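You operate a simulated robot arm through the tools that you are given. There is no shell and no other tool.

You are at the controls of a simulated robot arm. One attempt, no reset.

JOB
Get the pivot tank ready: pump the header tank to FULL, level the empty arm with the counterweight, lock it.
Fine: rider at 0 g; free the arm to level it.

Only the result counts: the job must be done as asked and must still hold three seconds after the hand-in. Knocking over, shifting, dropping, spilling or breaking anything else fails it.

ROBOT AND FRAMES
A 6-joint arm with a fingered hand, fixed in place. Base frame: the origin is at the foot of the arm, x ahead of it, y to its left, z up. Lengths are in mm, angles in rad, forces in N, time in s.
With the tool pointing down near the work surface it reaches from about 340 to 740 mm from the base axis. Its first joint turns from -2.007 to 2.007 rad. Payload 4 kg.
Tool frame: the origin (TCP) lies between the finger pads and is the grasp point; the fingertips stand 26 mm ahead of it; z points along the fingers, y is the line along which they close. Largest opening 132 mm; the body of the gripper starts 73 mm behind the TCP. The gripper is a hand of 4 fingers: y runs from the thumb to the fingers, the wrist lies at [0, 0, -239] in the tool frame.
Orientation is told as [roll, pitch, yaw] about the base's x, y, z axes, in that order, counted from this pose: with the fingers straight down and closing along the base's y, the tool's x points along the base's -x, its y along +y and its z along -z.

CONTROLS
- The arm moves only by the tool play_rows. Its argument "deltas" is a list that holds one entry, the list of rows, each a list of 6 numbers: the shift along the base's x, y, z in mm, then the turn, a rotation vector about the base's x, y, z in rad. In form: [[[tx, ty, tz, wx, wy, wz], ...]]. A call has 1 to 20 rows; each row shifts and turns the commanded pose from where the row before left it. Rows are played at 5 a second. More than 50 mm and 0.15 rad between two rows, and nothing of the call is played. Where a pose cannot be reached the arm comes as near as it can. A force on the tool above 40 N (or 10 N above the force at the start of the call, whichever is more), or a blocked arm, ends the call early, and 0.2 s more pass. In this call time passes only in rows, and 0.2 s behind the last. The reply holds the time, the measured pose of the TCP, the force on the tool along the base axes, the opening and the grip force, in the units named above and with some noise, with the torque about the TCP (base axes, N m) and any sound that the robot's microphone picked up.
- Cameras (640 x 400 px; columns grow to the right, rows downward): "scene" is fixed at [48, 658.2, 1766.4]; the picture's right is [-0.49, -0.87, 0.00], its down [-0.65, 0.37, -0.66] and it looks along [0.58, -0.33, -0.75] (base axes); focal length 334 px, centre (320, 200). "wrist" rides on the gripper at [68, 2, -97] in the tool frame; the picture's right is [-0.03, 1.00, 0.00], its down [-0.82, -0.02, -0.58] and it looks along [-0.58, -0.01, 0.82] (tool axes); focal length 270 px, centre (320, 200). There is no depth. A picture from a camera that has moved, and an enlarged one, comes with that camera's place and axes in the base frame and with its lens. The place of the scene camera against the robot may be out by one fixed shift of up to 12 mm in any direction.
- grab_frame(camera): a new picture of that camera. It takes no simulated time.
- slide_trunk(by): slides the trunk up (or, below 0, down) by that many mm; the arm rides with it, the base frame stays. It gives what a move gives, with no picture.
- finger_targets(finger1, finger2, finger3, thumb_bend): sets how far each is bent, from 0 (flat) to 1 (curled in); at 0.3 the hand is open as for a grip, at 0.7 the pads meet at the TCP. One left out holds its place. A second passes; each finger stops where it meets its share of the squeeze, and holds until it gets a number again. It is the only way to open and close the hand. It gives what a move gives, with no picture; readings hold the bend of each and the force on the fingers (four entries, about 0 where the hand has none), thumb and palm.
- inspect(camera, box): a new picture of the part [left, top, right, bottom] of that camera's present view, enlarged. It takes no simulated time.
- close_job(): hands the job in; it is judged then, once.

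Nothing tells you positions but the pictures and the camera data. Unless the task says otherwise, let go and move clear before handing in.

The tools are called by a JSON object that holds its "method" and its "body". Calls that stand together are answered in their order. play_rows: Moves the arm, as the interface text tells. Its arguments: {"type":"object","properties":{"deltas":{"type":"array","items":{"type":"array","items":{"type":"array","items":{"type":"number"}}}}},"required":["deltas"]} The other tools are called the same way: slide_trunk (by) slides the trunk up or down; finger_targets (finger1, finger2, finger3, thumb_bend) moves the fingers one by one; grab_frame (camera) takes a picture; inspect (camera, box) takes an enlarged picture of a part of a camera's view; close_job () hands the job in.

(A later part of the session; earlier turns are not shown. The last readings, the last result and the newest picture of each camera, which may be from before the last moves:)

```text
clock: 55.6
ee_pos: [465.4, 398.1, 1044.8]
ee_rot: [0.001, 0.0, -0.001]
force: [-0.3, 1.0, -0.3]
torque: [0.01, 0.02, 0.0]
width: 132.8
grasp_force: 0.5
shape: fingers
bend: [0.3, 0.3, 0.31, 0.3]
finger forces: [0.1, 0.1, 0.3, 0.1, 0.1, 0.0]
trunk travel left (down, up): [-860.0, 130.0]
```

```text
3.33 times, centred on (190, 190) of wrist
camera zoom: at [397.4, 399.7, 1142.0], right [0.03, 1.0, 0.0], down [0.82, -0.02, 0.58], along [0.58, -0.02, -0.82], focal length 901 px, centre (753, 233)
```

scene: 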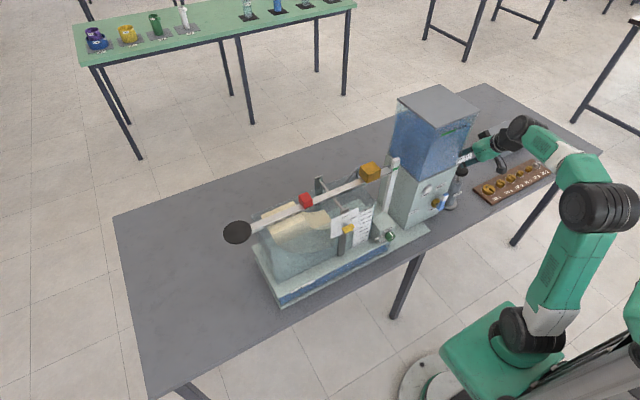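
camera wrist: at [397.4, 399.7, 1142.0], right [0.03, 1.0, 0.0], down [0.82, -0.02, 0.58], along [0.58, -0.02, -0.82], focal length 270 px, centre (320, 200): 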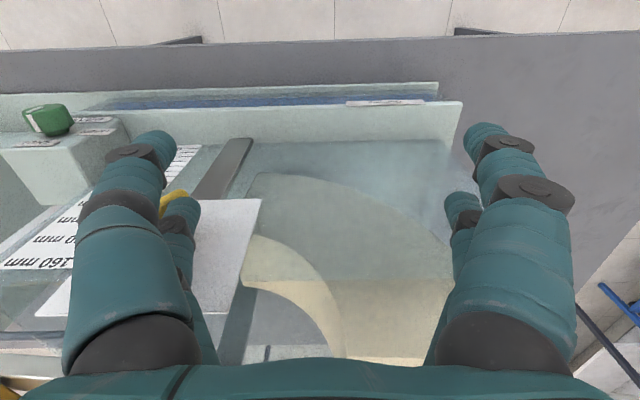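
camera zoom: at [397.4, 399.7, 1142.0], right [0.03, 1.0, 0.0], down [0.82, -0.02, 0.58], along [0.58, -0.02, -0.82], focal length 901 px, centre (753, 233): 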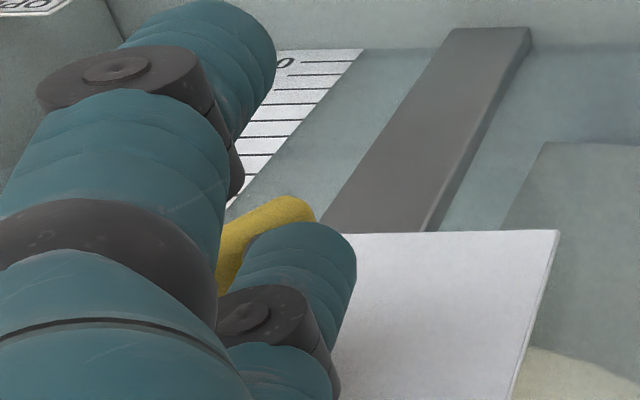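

The lever is turning with little force. I'll continue the arc to bring it upright.

{"method": "play_rows", "body": {"deltas": [[[0, -1, -4, 0, 0, 0], [0, -2, -4, 0, 0, 0], [0, -2, -3, 0, 0, 0], [0, -2, -1, 0, 0, 0], [0, 0, 0, 0, 0, 0]]]}}

{"method": "grab_frame", "body": {"camera": "wrist"}}

{"method": "inspect", "body": {"camera": "wrist", "box": [100, 130, 280, 250]}}

{"method": "grab_frame", "body": {"camera": "scene"}}

```text
clock: 56.8
ee_pos: [466.1, 391.7, 1034.7]
ee_rot: [-0.001, -0.002, -0.001]
force: [-0.1, 2.4, 0.8]
torque: [0.0, -0.02, 0.02]
width: 132.6
grasp_force: 1.1
shape: fingers
bend: [0.3, 0.3, 0.32, 0.3]
finger forces: [0.0, 0.0, 2.2, 0.0, 0.0, 0.0]
trunk travel left (down, up): [-860.0, 130.0]
```

```text
taken
camera wrist: at [397.5, 393.7, 1130.4], right [0.03, 1.0, 0.0], down [0.81, -0.02, 0.58], along [0.58, -0.02, -0.82], focal length 270 px, centre (320, 200)
```

wrist: 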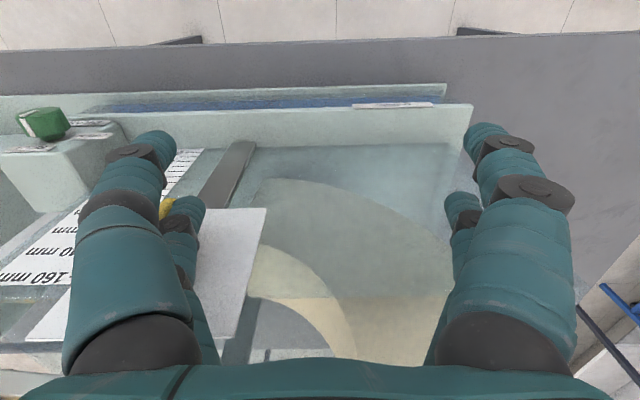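

```text
3.33 times, centred on (190, 190) of wrist
camera zoom: at [397.5, 393.7, 1130.4], right [0.03, 1.0, 0.0], down [0.81, -0.02, 0.58], along [0.58, -0.02, -0.82], focal length 901 px, centre (753, 233)
```

zoom: 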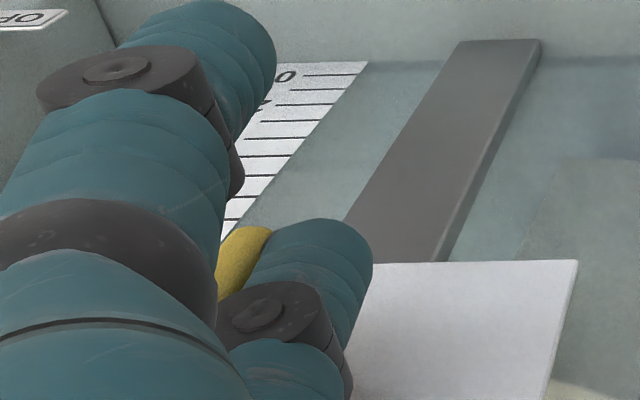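

```text
taken
```

scene: 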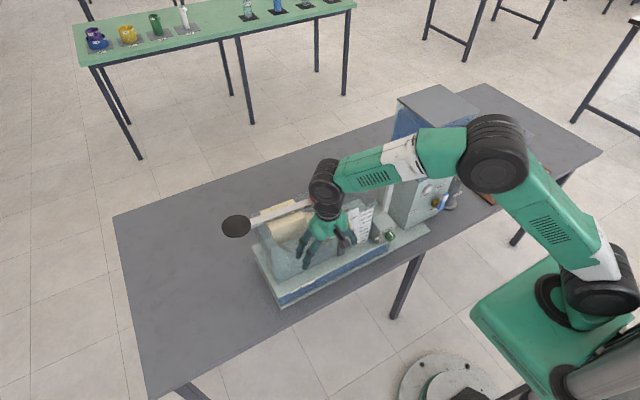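

I can't see the lever's angle past the finger, so I'll back off sideways and up to check it.

{"method": "play_rows", "body": {"deltas": [[[0, 15, 0, 0, 0, 0], [0, 5, 25, 0, 0, 0], [0, 0, 40, 0, 0, 0], [-10, -30, 30, 0, 0, 0], [-15, -40, 20, 0, 0, 0], [0, -35, 0, 0, 0, 0], [0, 0, 0, 0, 0, 0]]]}}

{"method": "grab_frame", "body": {"camera": "wrist"}}

{"method": "inspect", "body": {"camera": "wrist", "box": [260, 120, 380, 210]}}

{"method": "inspect", "body": {"camera": "scene", "box": [220, 140, 420, 265]}}

```text
clock: 58.4
ee_pos: [440.7, 304.4, 1146.3]
ee_rot: [0.001, -0.002, -0.002]
force: [-0.8, 0.4, -0.1]
torque: [0.01, 0.01, -0.01]
width: 132.5
grasp_force: 0.1
shape: fingers
bend: [0.3, 0.3, 0.3, 0.3]
finger forces: [0.1, 0.1, 0.0, 0.1, 0.0, 0.1]
trunk travel left (down, up): [-860.0, 130.0]
```

```text
taken
camera wrist: at [372.4, 306.4, 1243.7], right [0.03, 1.0, 0.0], down [0.81, -0.02, 0.58], along [0.58, -0.01, -0.82], focal length 270 px, centre (320, 200)
```

wrist: 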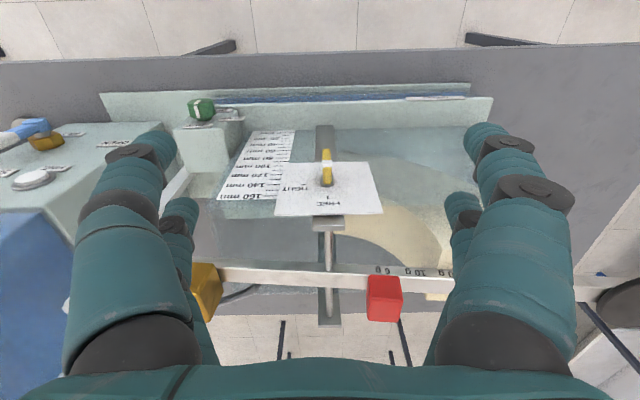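

```text
4.44 times, centred on (320, 165) of wrist
camera zoom: at [372.4, 306.4, 1243.7], right [0.03, 1.0, 0.0], down [0.81, -0.02, 0.58], along [0.58, -0.01, -0.82], focal length 1201 px, centre (320, 356)
```

zoom: 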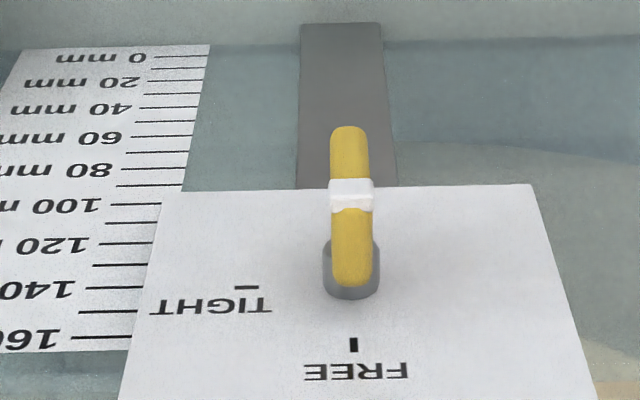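

```text
3.20 times, centred on (320, 202) of scene
camera zoom: at [48.0, 658.2, 1766.4], right [-0.49, -0.87, 0.0], down [-0.65, 0.37, -0.66], along [0.58, -0.33, -0.75], focal length 1069 px, centre (320, 192)
```

zoom: 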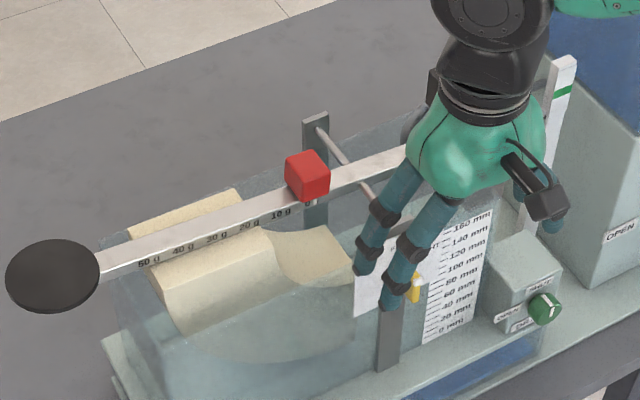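

The lever is upright at FREE and the arm has dipped on the counterweight side. I'll get an eye-level view of the pointer against the green band: move across, lower the trunk and tilt the hand.

{"method": "play_rows", "body": {"deltas": [[[-8, -39, 29, 0, 0, 0], [-8, -39, 29, 0, 0, 0], [-8, -39, 29, 0, 0, 0], [-8, -39, 29, 0, 0, 0], [-8, -39, 28, 0, 0, 0], [0, 0, 0, 0, 0, 0]]]}}

{"method": "slide_trunk", "body": {"by": -260}}

{"method": "play_rows", "body": {"deltas": [[[0, 0, 0, 0, -0.15, 0], [0, 0, 0, 0, -0.15, 0], [0, 0, 0, 0, -0.15, 0], [0, 0, 0, 0, -0.15, 0], [0, 0, 0, 0, 0, 0]]]}}

{"method": "grab_frame", "body": {"camera": "wrist"}}

{"method": "grab_frame", "body": {"camera": "scene"}}

```text
clock: 59.8
ee_pos: [398.3, 110.7, 1287.7]
ee_rot: [0.001, -0.001, -0.002]
force: [0.1, -1.0, -0.5]
torque: [-0.04, -0.01, 0.02]
width: 132.7
grasp_force: 0.0
shape: fingers
bend: [0.3, 0.3, 0.3, 0.3]
finger forces: [0.0, 0.0, 0.0, 0.1, 0.0, 0.1]
trunk travel left (down, up): [-860.0, 130.0]
```

```text
clock: 62.5
ee_pos: [398.7, 110.9, 1028.4]
ee_rot: [0.0, -0.001, -0.002]
force: [0.6, 0.2, -0.1]
torque: [0.03, 0.02, 0.0]
width: 132.4
grasp_force: 0.0
shape: fingers
bend: [0.3, 0.3, 0.3, 0.3]
finger forces: [0.0, 0.0, 0.0, 0.1, 0.1, 0.0]
trunk travel left (down, up): [-600.0, 390.0]
```

```text
clock: 63.6
ee_pos: [399.2, 110.0, 1027.9]
ee_rot: [0.002, -0.605, -0.001]
force: [-0.1, 0.6, 0.5]
torque: [-0.02, -0.03, 0.0]
width: 132.7
grasp_force: 0.0
shape: fingers
bend: [0.3, 0.3, 0.3, 0.3]
finger forces: [0.0, 0.1, 0.1, 0.0, 0.1, 0.0]
trunk travel left (down, up): [-600.0, 390.0]
```

```text
taken
camera wrist: at [287.7, 111.4, 1069.7], right [0.02, 1.0, 0.02], down [0.34, -0.02, 0.94], along [0.94, -0.01, -0.34], focal length 270 px, centre (320, 200)
```

wrist: 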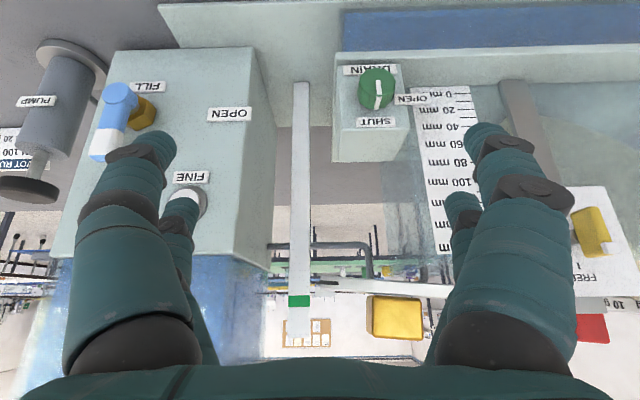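

```text
taken
```

scene: 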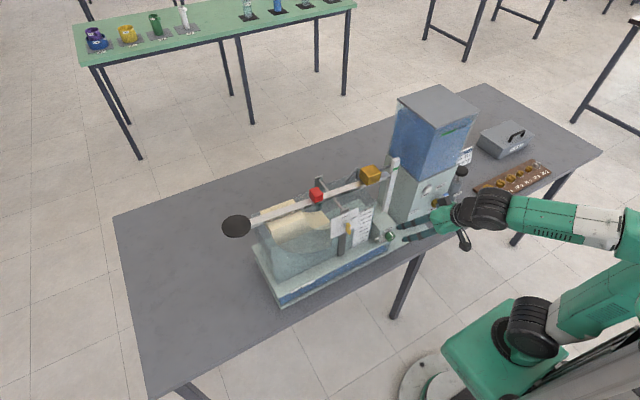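

{"method": "inspect", "body": {"camera": "wrist", "box": [270, 250, 470, 370]}}

{"method": "inspect", "body": {"camera": "wrist", "box": [280, 270, 360, 330]}}

{"method": "inspect", "body": {"camera": "scene", "box": [220, 140, 420, 265]}}

{"method": "inspect", "body": {"camera": "scene", "box": [340, 145, 420, 205]}}

```text
3.20 times, centred on (370, 310) of wrist
camera zoom: at [287.7, 111.4, 1069.7], right [0.02, 1.0, 0.02], down [0.34, -0.02, 0.94], along [0.94, -0.01, -0.34], focal length 865 px, centre (160, -152)
```

zoom: 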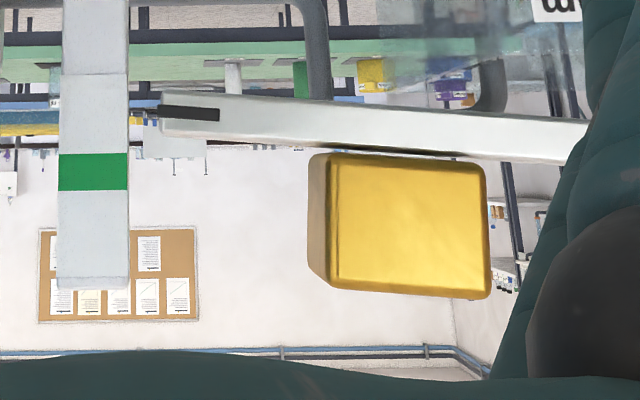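

```text
6.67 times, centred on (320, 300) of wrist
camera zoom: at [287.7, 111.4, 1069.7], right [0.02, 1.0, 0.02], down [0.34, -0.02, 0.94], along [0.94, -0.01, -0.34], focal length 1802 px, centre (320, -467)
```

zoom: 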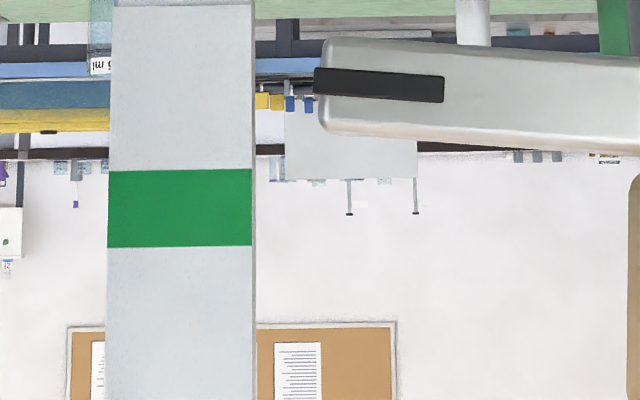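

```text
3.20 times, centred on (320, 202) of scene
camera zoom: at [48.0, 658.2, 1766.4], right [-0.49, -0.87, 0.0], down [-0.65, 0.37, -0.66], along [0.58, -0.33, -0.75], focal length 1069 px, centre (320, 192)
```

zoom: 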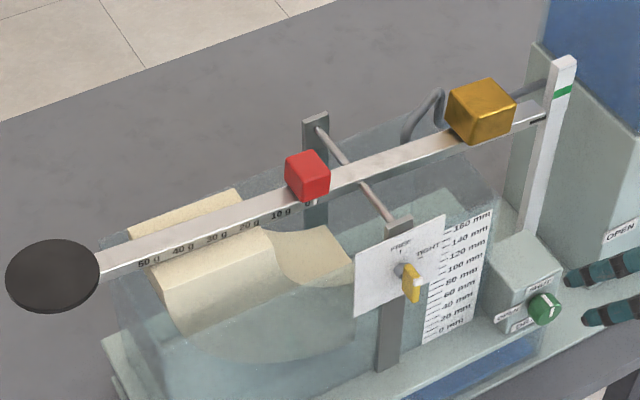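

```text
6.67 times, centred on (380, 175) of scene
camera zoom: at [48.0, 658.2, 1766.4], right [-0.49, -0.87, 0.0], down [-0.65, 0.37, -0.66], along [0.58, -0.33, -0.75], focal length 2227 px, centre (-80, 367)
```

zoom: 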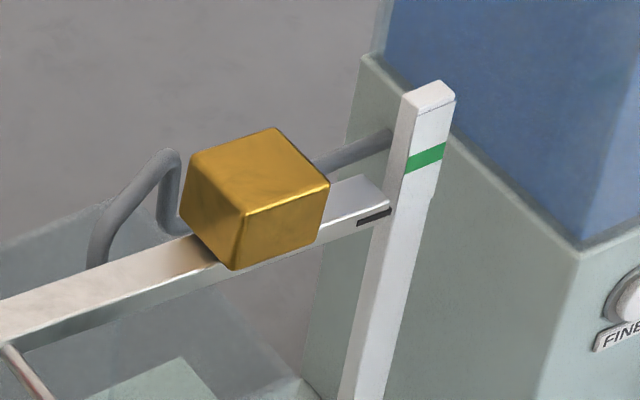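

The eye-level view shows the pointer ~17 mm below the green band, so the counterweight must move toward the pivot (+y). Notably the scene view of the originally locked arm was level, giving a reference. I'll go back upright, raise the trunk and take the hand over the counterweight.

{"method": "play_rows", "body": {"deltas": [[[0, 0, 0, 0, 0.15, 0], [0, 0, 0, 0, 0.15, 0], [0, 0, 0, 0, 0.15, 0], [0, 0, 0, 0, 0.15, 0], [0, 0, 0, -0.001, 0.005, 0.001], [0, 0, 0, 0, 0, 0]]]}}

{"method": "slide_trunk", "body": {"by": 230}}

{"method": "finger_targets", "body": {"finger1": 0.45, "finger2": 0.45, "finger3": 0.45, "thumb_bend": 0.45}}

{"method": "play_rows", "body": {"deltas": [[[35, 20, -10, 0, 0, 0], [35, 20, -10, 0, 0, 0], [35, 20, -10, 0, 0, 0], [35, 12, -15, 0, 0, 0], [0, 0, 0, 0, 0, 0]]]}}

{"method": "grab_frame", "body": {"camera": "wrist"}}

```text
clock: 65.0
ee_pos: [398.7, 108.6, 1028.3]
ee_rot: [0.001, 0.004, 0.002]
force: [0.5, 0.5, -0.6]
torque: [-0.02, -0.01, 0.01]
width: 132.7
grasp_force: 0.0
shape: fingers
bend: [0.3, 0.3, 0.3, 0.3]
finger forces: [0.0, 0.0, 0.0, 0.0, 0.0, 0.0]
trunk travel left (down, up): [-600.0, 390.0]
```

```text
clock: 67.5
ee_pos: [398.7, 108.5, 1259.0]
ee_rot: [-0.001, 0.004, -0.001]
force: [0.0, -0.9, 0.1]
torque: [0.03, -0.01, -0.03]
width: 132.8
grasp_force: 0.1
shape: fingers
bend: [0.3, 0.3, 0.3, 0.3]
finger forces: [0.0, 0.1, 0.0, 0.0, 0.0, 0.1]
trunk travel left (down, up): [-830.0, 160.0]
```

```text
clock: 68.5
ee_pos: [399.3, 110.0, 1257.8]
ee_rot: [0.001, 0.003, 0.0]
force: [0.2, 1.0, -0.1]
torque: [0.01, -0.02, 0.03]
width: 83.7
grasp_force: 0.1
shape: fingers
bend: [0.45, 0.45, 0.45, 0.45]
finger forces: [0.0, 0.1, 0.1, 0.0, 0.0, 0.1]
trunk travel left (down, up): [-830.0, 160.0]
```

```text
clock: 69.7
ee_pos: [538.4, 183.5, 1213.9]
ee_rot: [0.0, 0.003, 0.0]
force: [-0.2, 0.5, 0.0]
torque: [-0.04, 0.05, -0.01]
width: 83.3
grasp_force: 0.1
shape: fingers
bend: [0.45, 0.45, 0.45, 0.45]
finger forces: [0.0, 0.1, 0.0, 0.1, 0.0, 0.0]
trunk travel left (down, up): [-830.0, 160.0]
```

```text
taken
camera wrist: at [470.3, 185.9, 1310.8], right [0.03, 1.0, 0.0], down [0.82, -0.02, 0.58], along [0.58, -0.02, -0.82], focal length 270 px, centre (320, 200)
```

wrist: 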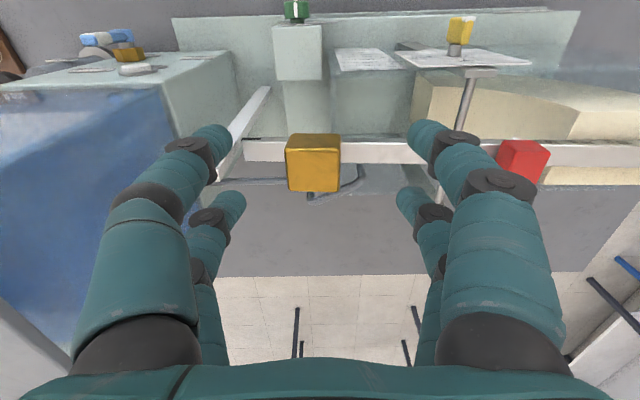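

The counterweight is centred near (582, 180). I'll descend with the fingers straddling it loosely.

{"method": "play_rows", "body": {"deltas": [[[22, -1, -30, 0, 0, 0], [22, -1, -30, 0, 0, 0], [0, 0, -20, 0, 0, 0], [0, 0, -15, 0, 0, 0], [0, 0, 0, 0, 0, 0]]]}}

{"method": "grab_frame", "body": {"camera": "wrist"}}

{"method": "inspect", "body": {"camera": "scene", "box": [340, 145, 420, 205]}}

```text
clock: 70.9
ee_pos: [583.1, 179.9, 1119.3]
ee_rot: [0.001, 0.003, 0.0]
force: [0.9, 0.3, 0.8]
torque: [-0.04, 0.01, -0.01]
width: 83.2
grasp_force: 0.1
shape: fingers
bend: [0.45, 0.45, 0.45, 0.45]
finger forces: [0.1, 0.0, 0.0, 0.0, 0.0, 0.0]
trunk travel left (down, up): [-830.0, 160.0]
```

```text
taken
camera wrist: at [515.1, 181.9, 1216.9], right [0.03, 1.0, 0.0], down [0.82, -0.02, 0.57], along [0.57, -0.02, -0.82], focal length 270 px, centre (320, 200)
```

wrist: 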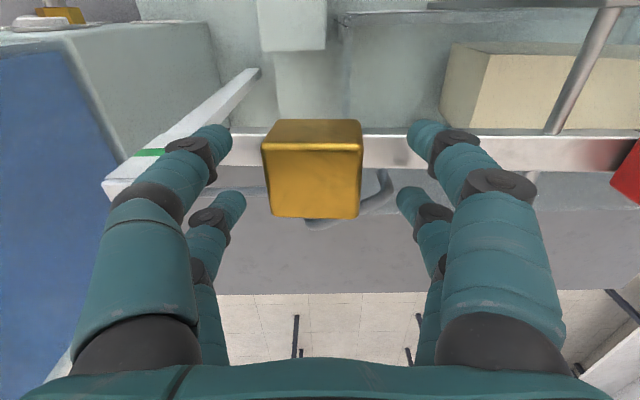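

```text
6.67 times, centred on (380, 175) of scene
camera zoom: at [48.0, 658.2, 1766.4], right [-0.49, -0.87, 0.0], down [-0.65, 0.37, -0.66], along [0.58, -0.33, -0.75], focal length 2227 px, centre (-80, 367)
```

zoom: 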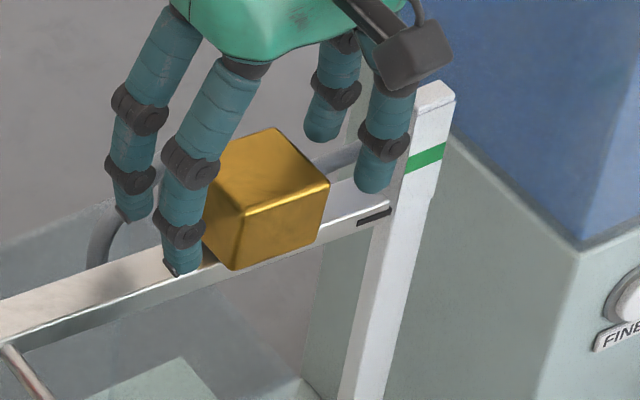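

The pointer is visible in the scene view, so I can watch the level while pushing. I'll centre on the block and narrow the fingers to a loose cage.

{"method": "play_rows", "body": {"deltas": [[[0, -3, 0, 0, 0, 0], [0, 0, 0, 0, 0, 0]]]}}

{"method": "finger_targets", "body": {"finger1": 0.53, "finger2": 0.53, "finger3": 0.53, "thumb_bend": 0.53}}

{"method": "grab_frame", "body": {"camera": "wrist"}}

{"method": "inspect", "body": {"camera": "scene", "box": [340, 145, 420, 205]}}

```text
clock: 71.5
ee_pos: [583.6, 177.4, 1119.3]
ee_rot: [0.001, 0.004, 0.001]
force: [0.7, -0.1, -0.2]
torque: [0.01, -0.01, -0.02]
width: 83.1
grasp_force: 0.1
shape: fingers
bend: [0.45, 0.45, 0.45, 0.45]
finger forces: [0.0, 0.0, 0.0, 0.1, 0.1, 0.0]
trunk travel left (down, up): [-830.0, 160.0]
```

```text
clock: 72.5
ee_pos: [582.2, 176.8, 1119.7]
ee_rot: [-0.001, 0.002, 0.001]
force: [0.1, 0.4, -0.9]
torque: [0.01, 0.03, -0.03]
width: 56.3
grasp_force: 0.0
shape: fingers
bend: [0.53, 0.53, 0.53, 0.53]
finger forces: [0.1, 0.0, 0.0, 0.1, 0.0, 0.0]
trunk travel left (down, up): [-830.0, 160.0]
```

```text
taken
camera wrist: at [515.3, 178.7, 1216.7], right [0.03, 1.0, 0.0], down [0.82, -0.02, 0.57], along [0.57, -0.02, -0.82], focal length 270 px, centre (320, 200)
```

wrist: 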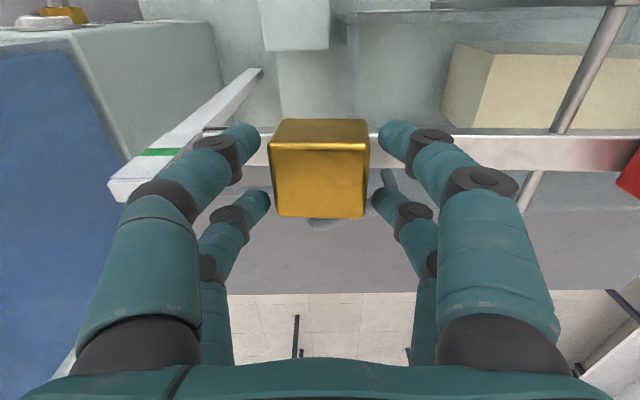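

```text
6.67 times, centred on (380, 175) of scene
camera zoom: at [48.0, 658.2, 1766.4], right [-0.49, -0.87, 0.0], down [-0.65, 0.37, -0.66], along [0.58, -0.33, -0.75], focal length 2227 px, centre (-80, 367)
```

zoom: 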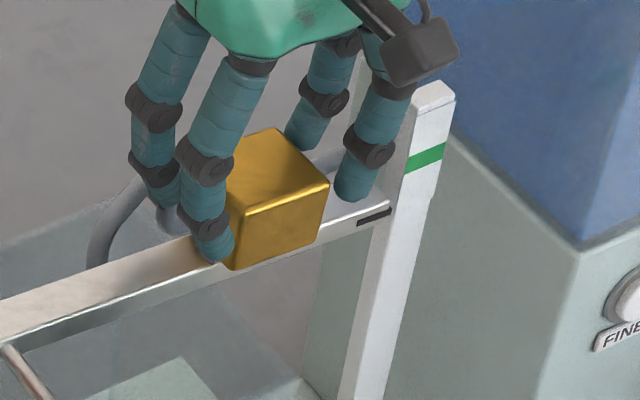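

Loose cage in place (about 5 mm each side). I'll nudge toward +y by ~10 mm (about 5 mm of actual push), then back off and check the pointer.

{"method": "play_rows", "body": {"deltas": [[[0, 2, 0, 0, 0, 0], [0, 2, 0, 0, 0, 0], [0, 2, 0, 0, 0, 0], [0, 2, 0, 0, 0, 0], [0, 2, 0, 0, 0, 0], [0, 0, 0, 0, 0, 0]]]}}

{"method": "inspect", "body": {"camera": "scene", "box": [340, 145, 420, 205]}}

{"method": "play_rows", "body": {"deltas": [[[0, -2, 0, 0, 0, 0], [0, -2, 0, 0, 0, 0], [0, 0, 0, 0, 0, 0], [0, 0, 0, 0, 0, 0]]]}}

{"method": "inspect", "body": {"camera": "scene", "box": [340, 145, 420, 205]}}

{"method": "grab_frame", "body": {"camera": "wrist"}}

```text
clock: 73.9
ee_pos: [582.8, 187.8, 1118.6]
ee_rot: [-0.001, 0.003, -0.001]
force: [0.3, -2.3, 1.6]
torque: [-0.15, -0.01, 0.01]
width: 58.8
grasp_force: 0.7
shape: fingers
bend: [0.53, 0.53, 0.51, 0.52]
finger forces: [0.0, 0.0, 1.4, 0.0, 1.8, 0.0]
trunk travel left (down, up): [-830.0, 160.0]
```

```text
6.67 times, centred on (380, 175) of scene
camera zoom: at [48.0, 658.2, 1766.4], right [-0.49, -0.87, 0.0], down [-0.65, 0.37, -0.66], along [0.58, -0.33, -0.75], focal length 2227 px, centre (-80, 367)
```

zoom: 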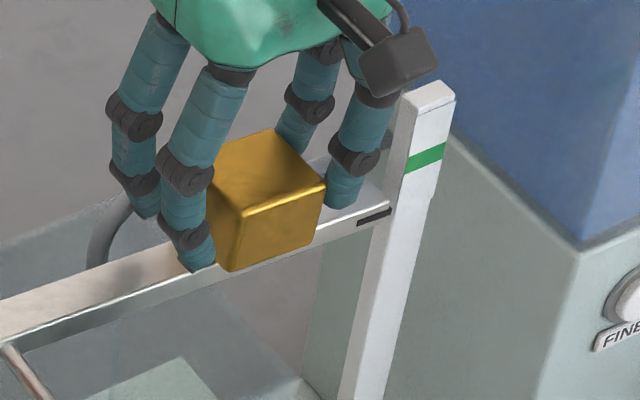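

```text
clock: 74.9
ee_pos: [583.7, 182.6, 1118.1]
ee_rot: [0.0, 0.003, 0.001]
force: [0.9, -0.8, 0.2]
torque: [-0.05, -0.02, 0.01]
width: 57.1
grasp_force: 0.5
shape: fingers
bend: [0.53, 0.53, 0.52, 0.53]
finger forces: [0.0, 0.0, 0.2, 0.0, 0.5, 0.1]
trunk travel left (down, up): [-830.0, 160.0]
```

```text
6.67 times, centred on (380, 175) of scene
camera zoom: at [48.0, 658.2, 1766.4], right [-0.49, -0.87, 0.0], down [-0.65, 0.37, -0.66], along [0.58, -0.33, -0.75], focal length 2227 px, centre (-80, 367)
```

zoom: 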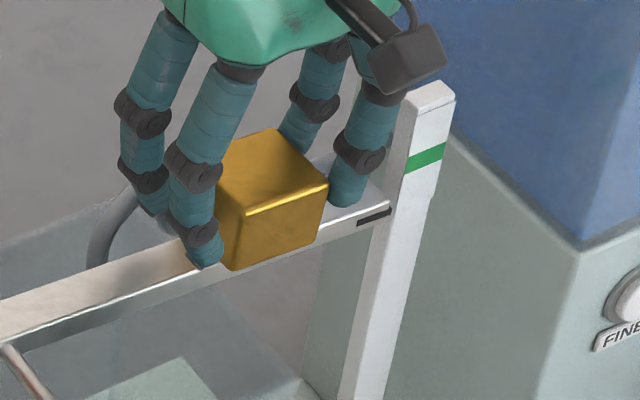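

```text
taken
camera wrist: at [515.5, 183.9, 1215.5], right [0.03, 1.0, 0.0], down [0.82, -0.02, 0.57], along [0.57, -0.02, -0.82], focal length 270 px, centre (320, 200)
```

wrist: 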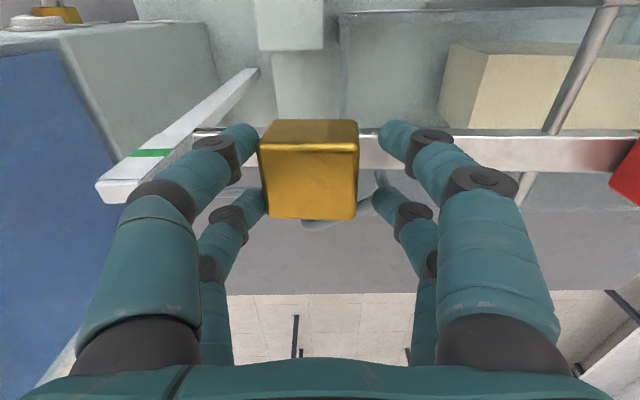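

The block hasn't slid yet — ~3 N only flexed the fingers. I'll push further in small steps.

{"method": "play_rows", "body": {"deltas": [[[0, 2, 0, 0, 0, 0], [0, 2, 0, 0, 0, 0], [0, 2, 0, 0, 0, 0], [0, 2, 0, 0, 0, 0], [0, 2, 0, 0, 0, 0], [0, 1, 0, 0, 0, 0], [0, 0, 0, 0, 0, 0]]]}}

{"method": "inspect", "body": {"camera": "scene", "box": [340, 145, 420, 205]}}

{"method": "grab_frame", "body": {"camera": "wrist"}}

```text
clock: 76.5
ee_pos: [583.1, 192.7, 1118.5]
ee_rot: [0.0, 0.003, -0.001]
force: [-0.2, -0.4, -0.5]
torque: [-0.03, -0.01, 0.01]
width: 56.2
grasp_force: 0.1
shape: fingers
bend: [0.53, 0.53, 0.53, 0.53]
finger forces: [0.0, 0.0, 0.0, 0.0, 0.0, 0.0]
trunk travel left (down, up): [-830.0, 160.0]
```

```text
6.67 times, centred on (380, 175) of scene
camera zoom: at [48.0, 658.2, 1766.4], right [-0.49, -0.87, 0.0], down [-0.65, 0.37, -0.66], along [0.58, -0.33, -0.75], focal length 2227 px, centre (-80, 367)
```

zoom: 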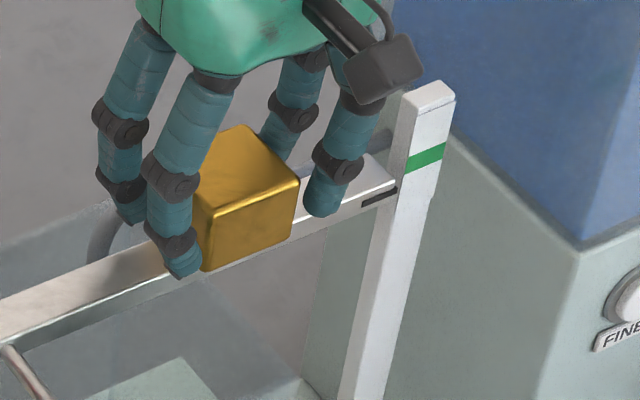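

```text
taken
camera wrist: at [515.0, 195.4, 1215.8], right [0.03, 1.0, 0.0], down [0.82, -0.02, 0.57], along [0.57, -0.02, -0.82], focal length 270 px, centre (320, 200)
```

wrist: 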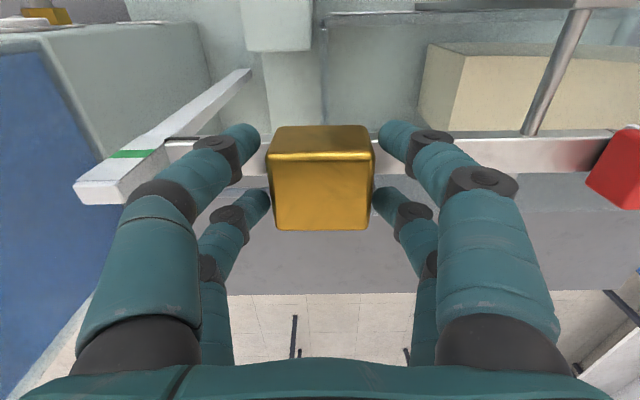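

The block slipped about 17 mm and the pointer has risen most of the way (roughly 6 mm still low). I'll wait a moment for the arm to settle with no contact and re-check.

{"method": "play_rows", "body": {"deltas": [[[0, 0, 0, 0, 0, 0], [0, 0, 0, 0, 0, 0], [0, 0, 0, 0, 0, 0], [0, 0, 0, 0, 0, 0], [0, 0, 0, 0, 0, 0]]]}}

{"method": "inspect", "body": {"camera": "scene", "box": [370, 155, 410, 185]}}

{"method": "inspect", "body": {"camera": "scene", "box": [220, 140, 420, 265]}}

```text
clock: 77.7
ee_pos: [583.1, 193.5, 1118.2]
ee_rot: [-0.001, 0.004, -0.001]
force: [0.3, -0.8, 0.1]
torque: [0.02, -0.01, 0.01]
width: 56.4
grasp_force: 0.0
shape: fingers
bend: [0.53, 0.53, 0.53, 0.53]
finger forces: [0.1, 0.1, 0.0, 0.1, 0.0, 0.0]
trunk travel left (down, up): [-830.0, 160.0]
```

```text
13.33 times, centred on (390, 170) of scene
camera zoom: at [48.0, 658.2, 1766.4], right [-0.49, -0.87, 0.0], down [-0.65, 0.37, -0.66], along [0.58, -0.33, -0.75], focal length 4455 px, centre (-613, 600)
```

zoom: 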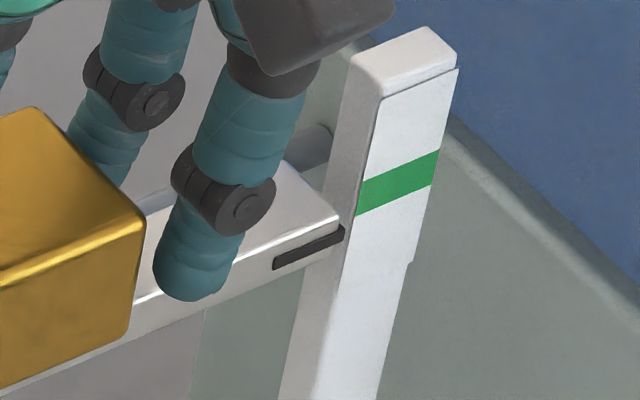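

```text
3.20 times, centred on (320, 202) of scene
camera zoom: at [48.0, 658.2, 1766.4], right [-0.49, -0.87, 0.0], down [-0.65, 0.37, -0.66], along [0.58, -0.33, -0.75], focal length 1069 px, centre (320, 192)
```

zoom: 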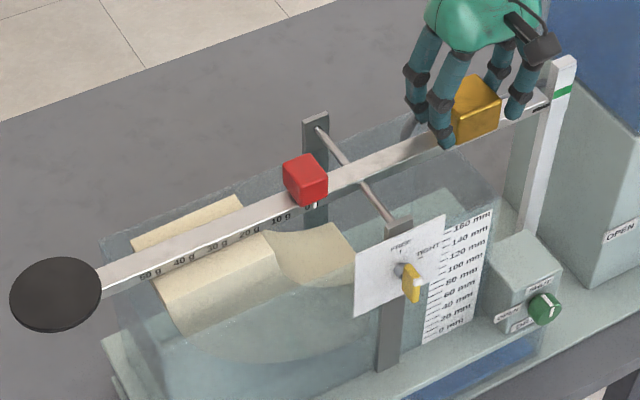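

The arm has settled and the pointer now looks practically level with where it was when locked. I'll lift the hand straight clear and verify at eye level.

{"method": "finger_targets", "body": {"finger1": 0.46, "finger2": 0.46, "finger3": 0.46, "thumb_bend": 0.46}}

{"method": "play_rows", "body": {"deltas": [[[0, 0, 15, 0, 0, 0], [0, 0, 30, 0, 0, 0], [-15, -5, 35, 0, 0, 0], [-35, -15, 30, 0, 0, 0], [-40, -20, 20, 0, 0, 0], [-45, -20, 0, 0, 0, 0], [-45, -20, 0, 0, 0, 0], [0, 0, 0, 0, 0, 0]]]}}

{"method": "inspect", "body": {"camera": "scene", "box": [370, 155, 410, 185]}}

{"method": "slide_trunk", "body": {"by": -230}}

{"method": "inspect", "body": {"camera": "scene", "box": [370, 155, 410, 185]}}

```text
clock: 78.7
ee_pos: [582.9, 194.0, 1118.8]
ee_rot: [-0.001, 0.005, 0.0]
force: [-0.1, -0.3, 1.0]
torque: [-0.04, 0.0, 0.02]
width: 79.0
grasp_force: 0.0
shape: fingers
bend: [0.46, 0.46, 0.46, 0.46]
finger forces: [0.0, 0.0, 0.0, 0.0, 0.0, 0.0]
trunk travel left (down, up): [-830.0, 160.0]
```

```text
clock: 80.5
ee_pos: [403.9, 111.3, 1247.8]
ee_rot: [0.0, 0.003, -0.002]
force: [-0.1, 0.0, -1.1]
torque: [-0.02, 0.0, 0.01]
width: 78.9
grasp_force: 0.0
shape: fingers
bend: [0.46, 0.46, 0.46, 0.46]
finger forces: [0.0, 0.0, 0.1, 0.1, 0.0, 0.0]
trunk travel left (down, up): [-830.0, 160.0]
```

```text
13.33 times, centred on (390, 170) of scene
camera zoom: at [48.0, 658.2, 1766.4], right [-0.49, -0.87, 0.0], down [-0.65, 0.37, -0.66], along [0.58, -0.33, -0.75], focal length 4455 px, centre (-613, 600)
```

zoom: 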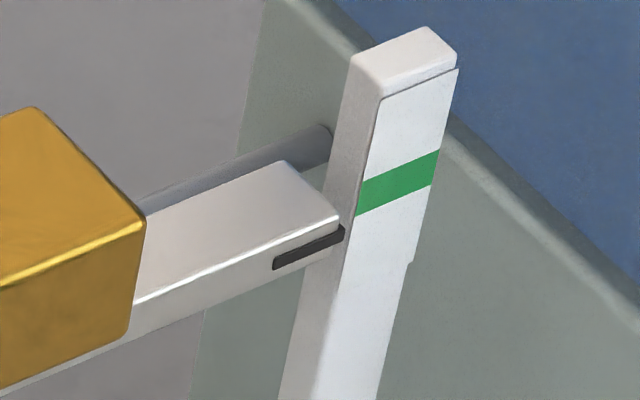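

```text
clock: 82.9
ee_pos: [403.7, 111.7, 1018.8]
ee_rot: [0.0, 0.003, -0.001]
force: [0.0, 0.7, -0.3]
torque: [-0.04, 0.02, 0.03]
width: 78.8
grasp_force: 0.1
shape: fingers
bend: [0.46, 0.46, 0.46, 0.46]
finger forces: [0.1, 0.0, 0.0, 0.0, 0.0, 0.0]
trunk travel left (down, up): [-600.0, 390.0]
```

```text
13.33 times, centred on (390, 170) of scene
camera zoom: at [48.0, 658.2, 1766.4], right [-0.49, -0.87, 0.0], down [-0.65, 0.37, -0.66], along [0.58, -0.33, -0.75], focal length 4455 px, centre (-613, 600)
```

zoom: 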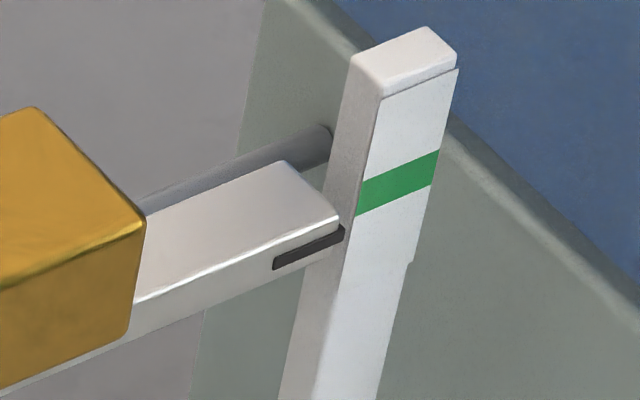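

The arm is at rest and steady. Now the eye-level view.

{"method": "finger_targets", "body": {"finger1": 0.3, "finger2": 0.3, "finger3": 0.3, "thumb_bend": 0.3}}

{"method": "play_rows", "body": {"deltas": [[[0, 0, 2, 0, -0.15, 0], [0, 0, 2, 0, -0.15, 0], [0, 0, 3, 0, -0.15, 0], [0, 0, 3, 0, -0.15, 0], [0, 0, 0, 0, 0, 0]]]}}

{"method": "grab_frame", "body": {"camera": "wrist"}}

{"method": "inspect", "body": {"camera": "wrist", "box": [280, 270, 360, 330]}}

{"method": "inspect", "body": {"camera": "wrist", "box": [270, 250, 470, 370]}}

```text
clock: 83.9
ee_pos: [404.6, 110.8, 1018.5]
ee_rot: [0.0, 0.002, 0.002]
force: [-0.4, 0.2, 0.0]
torque: [0.02, 0.01, -0.02]
width: 132.6
grasp_force: 0.0
shape: fingers
bend: [0.3, 0.3, 0.3, 0.3]
finger forces: [0.0, 0.0, 0.0, 0.0, 0.0, 0.1]
trunk travel left (down, up): [-600.0, 390.0]
```

```text
clock: 85.1
ee_pos: [403.5, 111.8, 1029.0]
ee_rot: [-0.001, -0.596, -0.001]
force: [0.8, 0.3, 0.4]
torque: [0.02, -0.01, -0.02]
width: 132.6
grasp_force: 0.1
shape: fingers
bend: [0.3, 0.3, 0.3, 0.3]
finger forces: [0.0, 0.1, 0.0, 0.0, 0.1, 0.0]
trunk travel left (down, up): [-600.0, 390.0]
```

```text
taken
camera wrist: at [291.6, 112.9, 1070.1], right [0.02, 1.0, 0.01], down [0.35, -0.02, 0.94], along [0.94, -0.02, -0.35], focal length 270 px, centre (320, 200)
```

wrist: 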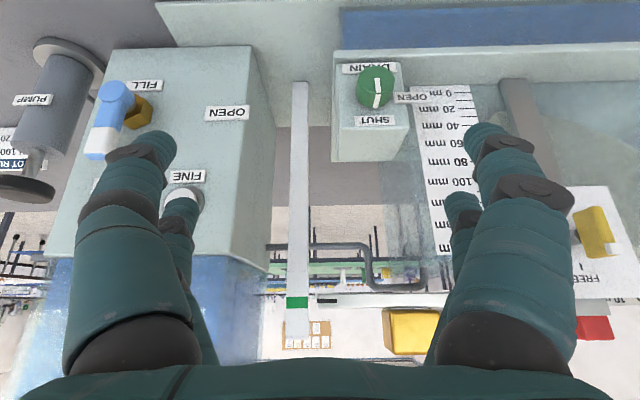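

```text
6.67 times, centred on (320, 300) of wrist
camera zoom: at [291.6, 112.9, 1070.1], right [0.02, 1.0, 0.01], down [0.35, -0.02, 0.94], along [0.94, -0.02, -0.35], focal length 1802 px, centre (320, -467)
```

zoom: 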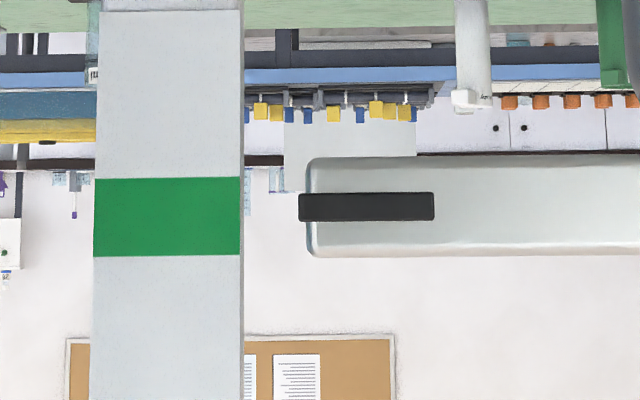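

```text
3.20 times, centred on (370, 310) of wrist
camera zoom: at [291.6, 112.9, 1070.1], right [0.02, 1.0, 0.01], down [0.35, -0.02, 0.94], along [0.94, -0.02, -0.35], focal length 865 px, centre (160, -152)
```

zoom: 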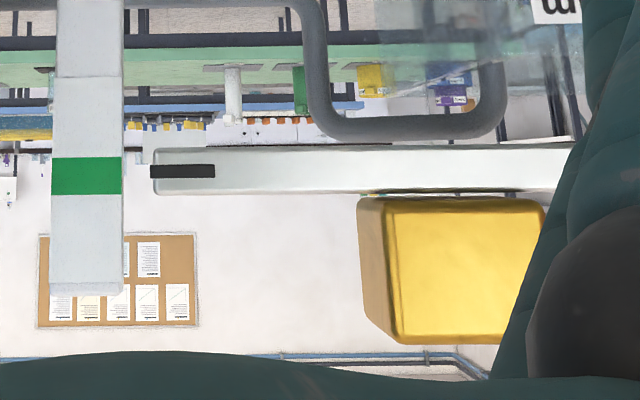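

The pointer lies inside the green band, about 1.2 mm below its centre (~0.3°). I'd like it tighter: I'll nudge the counterweight ~1 mm more with a stiffer pusher — hand yawed 90° so the closed digits push sideways, where they don't flex. First back to upright and raise the trunk.

{"method": "play_rows", "body": {"deltas": [[[0, 0, 0, 0, 0.15, 0], [0, 0, 0, 0, 0.15, 0], [0, 0, 0, 0, 0.15, 0], [0, 0, 0, 0, 0.146, 0], [0, 0, 0, 0, 0, 0]]]}}

{"method": "slide_trunk", "body": {"by": 230}}

{"method": "finger_targets", "body": {"finger1": 0.7, "finger2": 0.7, "finger3": 0.7, "thumb_bend": 0.7}}

{"method": "play_rows", "body": {"deltas": [[[0, 0, 0, 0, 0, -0.15], [0, 0, 0, 0, 0, -0.15], [0, 0, 0, 0, 0, -0.15], [0, 0, 0, 0, 0, -0.15], [0, 0, 0, 0, 0, -0.15], [0, 0, 0, 0, 0, -0.15], [0, 0, 0, 0, 0, -0.15], [0, 0, 0, 0, 0, -0.15], [0, 0, 0, 0, 0, -0.15], [0, 0, 0, 0, 0, -0.15], [0, 0, 0, 0, 0, -0.07], [0, 0, 0, 0, 0, 0]]]}}

{"method": "grab_frame", "body": {"camera": "wrist"}}

{"method": "grab_frame", "body": {"camera": "scene"}}

```text
clock: 86.3
ee_pos: [402.4, 111.4, 1028.1]
ee_rot: [0.0, 0.001, 0.001]
force: [0.8, 0.6, -0.6]
torque: [0.0, -0.01, -0.04]
width: 132.3
grasp_force: 0.2
shape: fingers
bend: [0.3, 0.3, 0.3, 0.3]
finger forces: [0.0, 0.0, 0.1, 0.0, 0.0, 0.1]
trunk travel left (down, up): [-600.0, 390.0]
```

```text
clock: 88.7
ee_pos: [403.8, 111.5, 1257.1]
ee_rot: [0.0, -0.002, -0.002]
force: [0.6, 0.1, -0.1]
torque: [0.0, 0.02, 0.0]
width: 132.5
grasp_force: 0.0
shape: fingers
bend: [0.3, 0.3, 0.3, 0.3]
finger forces: [0.0, 0.0, 0.1, 0.0, 0.0, 0.0]
trunk travel left (down, up): [-830.0, 160.0]
```

```text
clock: 89.7
ee_pos: [404.0, 111.8, 1259.1]
ee_rot: [0.0, 0.0, 0.0]
force: [0.1, 0.0, -0.2]
torque: [0.01, 0.01, 0.02]
width: 1.5
grasp_force: 0.0
shape: fingers
bend: [0.7, 0.7, 0.7, 0.7]
finger forces: [0.1, 0.0, 0.0, 0.1, 0.1, 0.1]
trunk travel left (down, up): [-830.0, 160.0]
```

```text
clock: 92.3
ee_pos: [403.4, 112.6, 1257.5]
ee_rot: [0.0, -0.001, -1.571]
force: [-0.1, 0.6, 0.7]
torque: [0.01, 0.01, 0.03]
width: 1.7
grasp_force: 0.1
shape: fingers
bend: [0.7, 0.7, 0.7, 0.7]
finger forces: [0.0, 0.0, 0.0, 0.0, 0.0, 0.0]
trunk travel left (down, up): [-830.0, 160.0]
```

```text
taken
camera wrist: at [405.1, 180.0, 1355.4], right [1.0, -0.03, 0.0], down [-0.02, -0.82, 0.58], along [-0.02, -0.58, -0.82], focal length 270 px, centre (320, 200)
```

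wrist: 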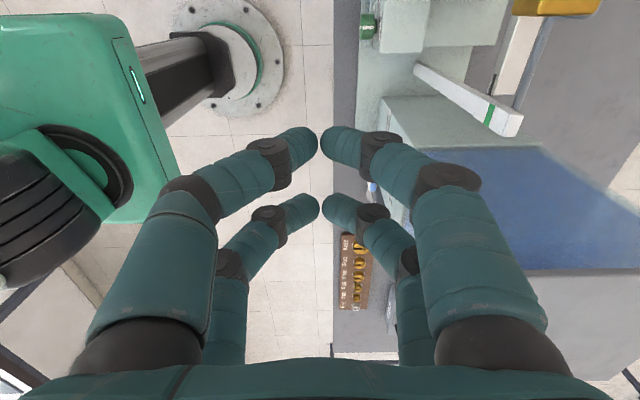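

```text
taken
```

scene: 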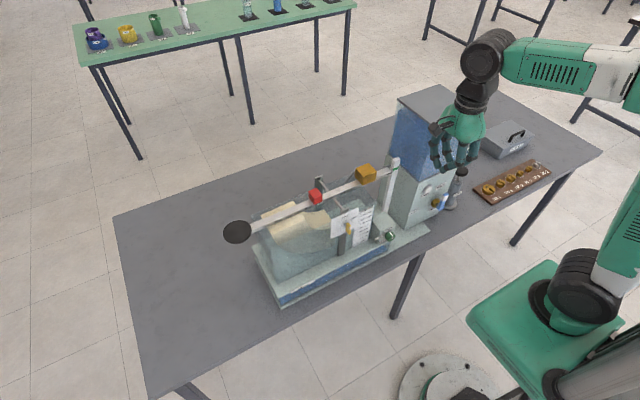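

Yaw done. I'll move to the space between the pointer post and the counterweight, staying high first.

{"method": "play_rows", "body": {"deltas": [[[40, 5, -8, 0, 0, 0], [40, 5, -8, 0, 0, 0], [40, 5, -8, 0, 0, 0], [40, 5, -8, 0, 0, 0], [20, 4, -30, 0, 0, 0], [0, 0, -15, 0, 0, 0], [0, 0, 0, 0, 0, 0]]]}}

{"method": "grab_frame", "body": {"camera": "wrist"}}

{"method": "inspect", "body": {"camera": "scene", "box": [340, 130, 430, 200]}}

```text
clock: 93.9
ee_pos: [583.1, 136.7, 1179.8]
ee_rot: [-0.001, 0.0, -1.57]
force: [-0.3, 0.0, 0.4]
torque: [0.01, -0.01, 0.0]
width: 1.7
grasp_force: 0.0
shape: fingers
bend: [0.7, 0.7, 0.7, 0.7]
finger forces: [0.0, 0.1, 0.0, 0.0, 0.1, 0.0]
trunk travel left (down, up): [-830.0, 160.0]
```

```text
taken
camera wrist: at [584.7, 204.7, 1277.3], right [1.0, -0.02, 0.0], down [-0.02, -0.82, 0.58], along [-0.01, -0.58, -0.82], focal length 270 px, centre (320, 200)
```

wrist: 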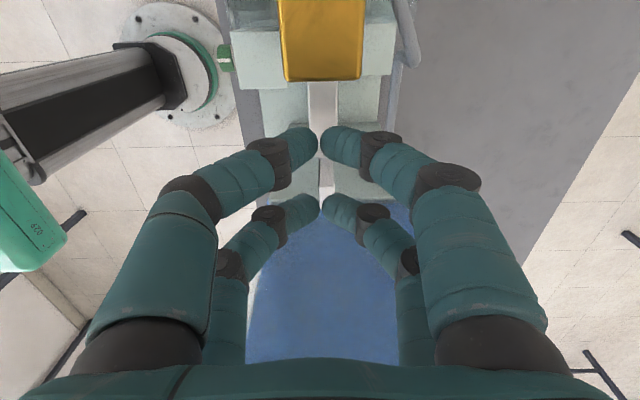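

```text
5.71 times, centred on (385, 165) of scene
camera zoom: at [48.0, 658.2, 1766.4], right [-0.49, -0.87, 0.0], down [-0.65, 0.37, -0.66], along [0.58, -0.33, -0.75], focal length 1909 px, centre (-51, 400)
```

zoom: 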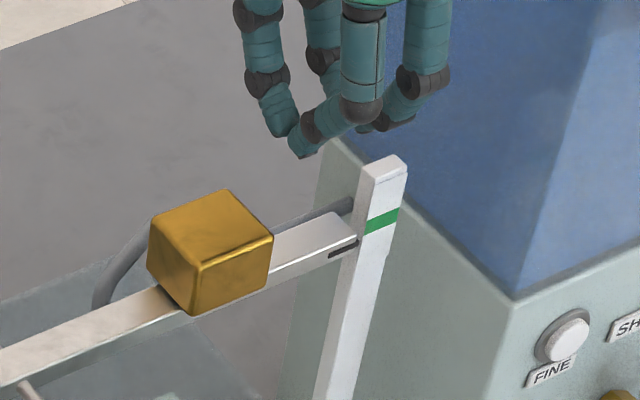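

Clear on both sides: ~10 mm to the block, ~14 mm to the post. I'll lower the tips to the block's mid-height.

{"method": "play_rows", "body": {"deltas": [[[0, 0, -20, 0, 0, 0], [0, 0, -20, 0, 0, 0], [0, 0, -18, 0, 0, 0], [0, 0, -8, 0, 0, 0], [0, 0, 0, 0, 0, 0]]]}}

{"method": "grab_frame", "body": {"camera": "wrist"}}

{"method": "inspect", "body": {"camera": "scene", "box": [340, 130, 430, 200]}}

{"method": "inspect", "body": {"camera": "scene", "box": [370, 155, 410, 185]}}

```text
clock: 95.1
ee_pos: [582.3, 135.9, 1115.5]
ee_rot: [0.0, 0.0, -1.571]
force: [-0.1, 0.5, -1.4]
torque: [-0.01, 0.01, 0.0]
width: 1.3
grasp_force: 0.0
shape: fingers
bend: [0.7, 0.7, 0.7, 0.7]
finger forces: [0.0, 0.1, 0.0, 0.1, 0.0, 0.0]
trunk travel left (down, up): [-830.0, 160.0]
```

```text
taken
camera wrist: at [584.9, 203.3, 1212.1], right [1.0, -0.02, 0.0], down [-0.02, -0.82, 0.58], along [-0.01, -0.58, -0.82], focal length 270 px, centre (320, 200)
```

wrist: 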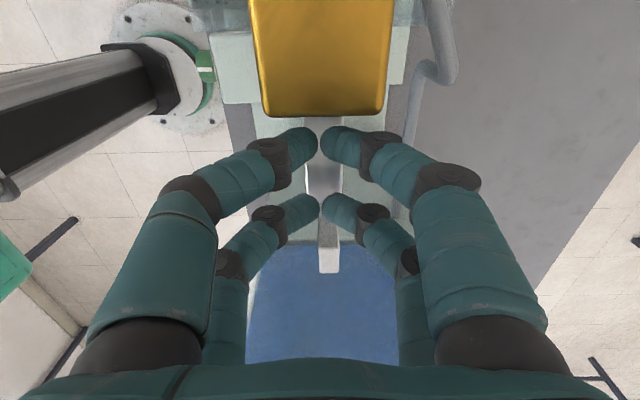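

```text
5.71 times, centred on (385, 165) of scene
camera zoom: at [48.0, 658.2, 1766.4], right [-0.49, -0.87, 0.0], down [-0.65, 0.37, -0.66], along [0.58, -0.33, -0.75], focal length 1909 px, centre (-51, 400)
```

zoom: 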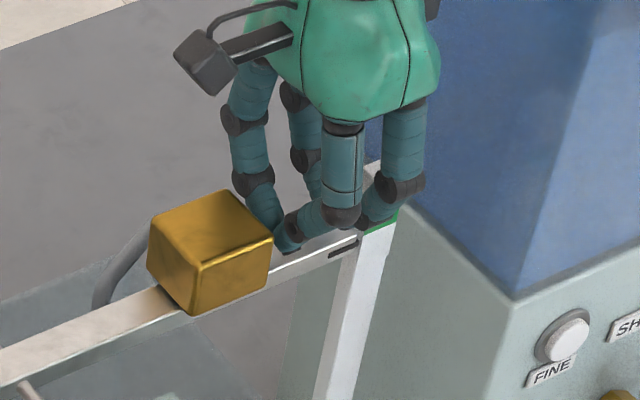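

```text
13.33 times, centred on (390, 170) of scene
camera zoom: at [48.0, 658.2, 1766.4], right [-0.49, -0.87, 0.0], down [-0.65, 0.37, -0.66], along [0.58, -0.33, -0.75], focal length 4455 px, centre (-613, 600)
```

zoom: 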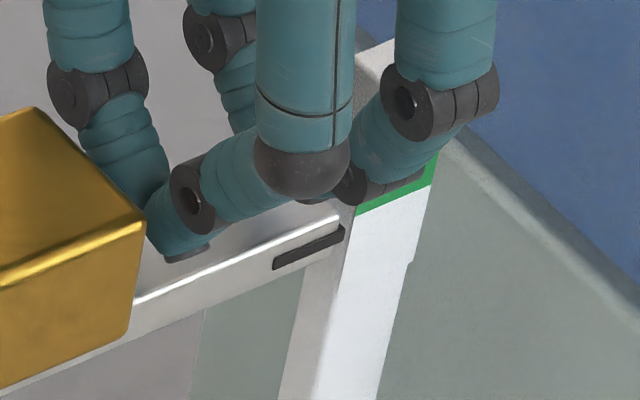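

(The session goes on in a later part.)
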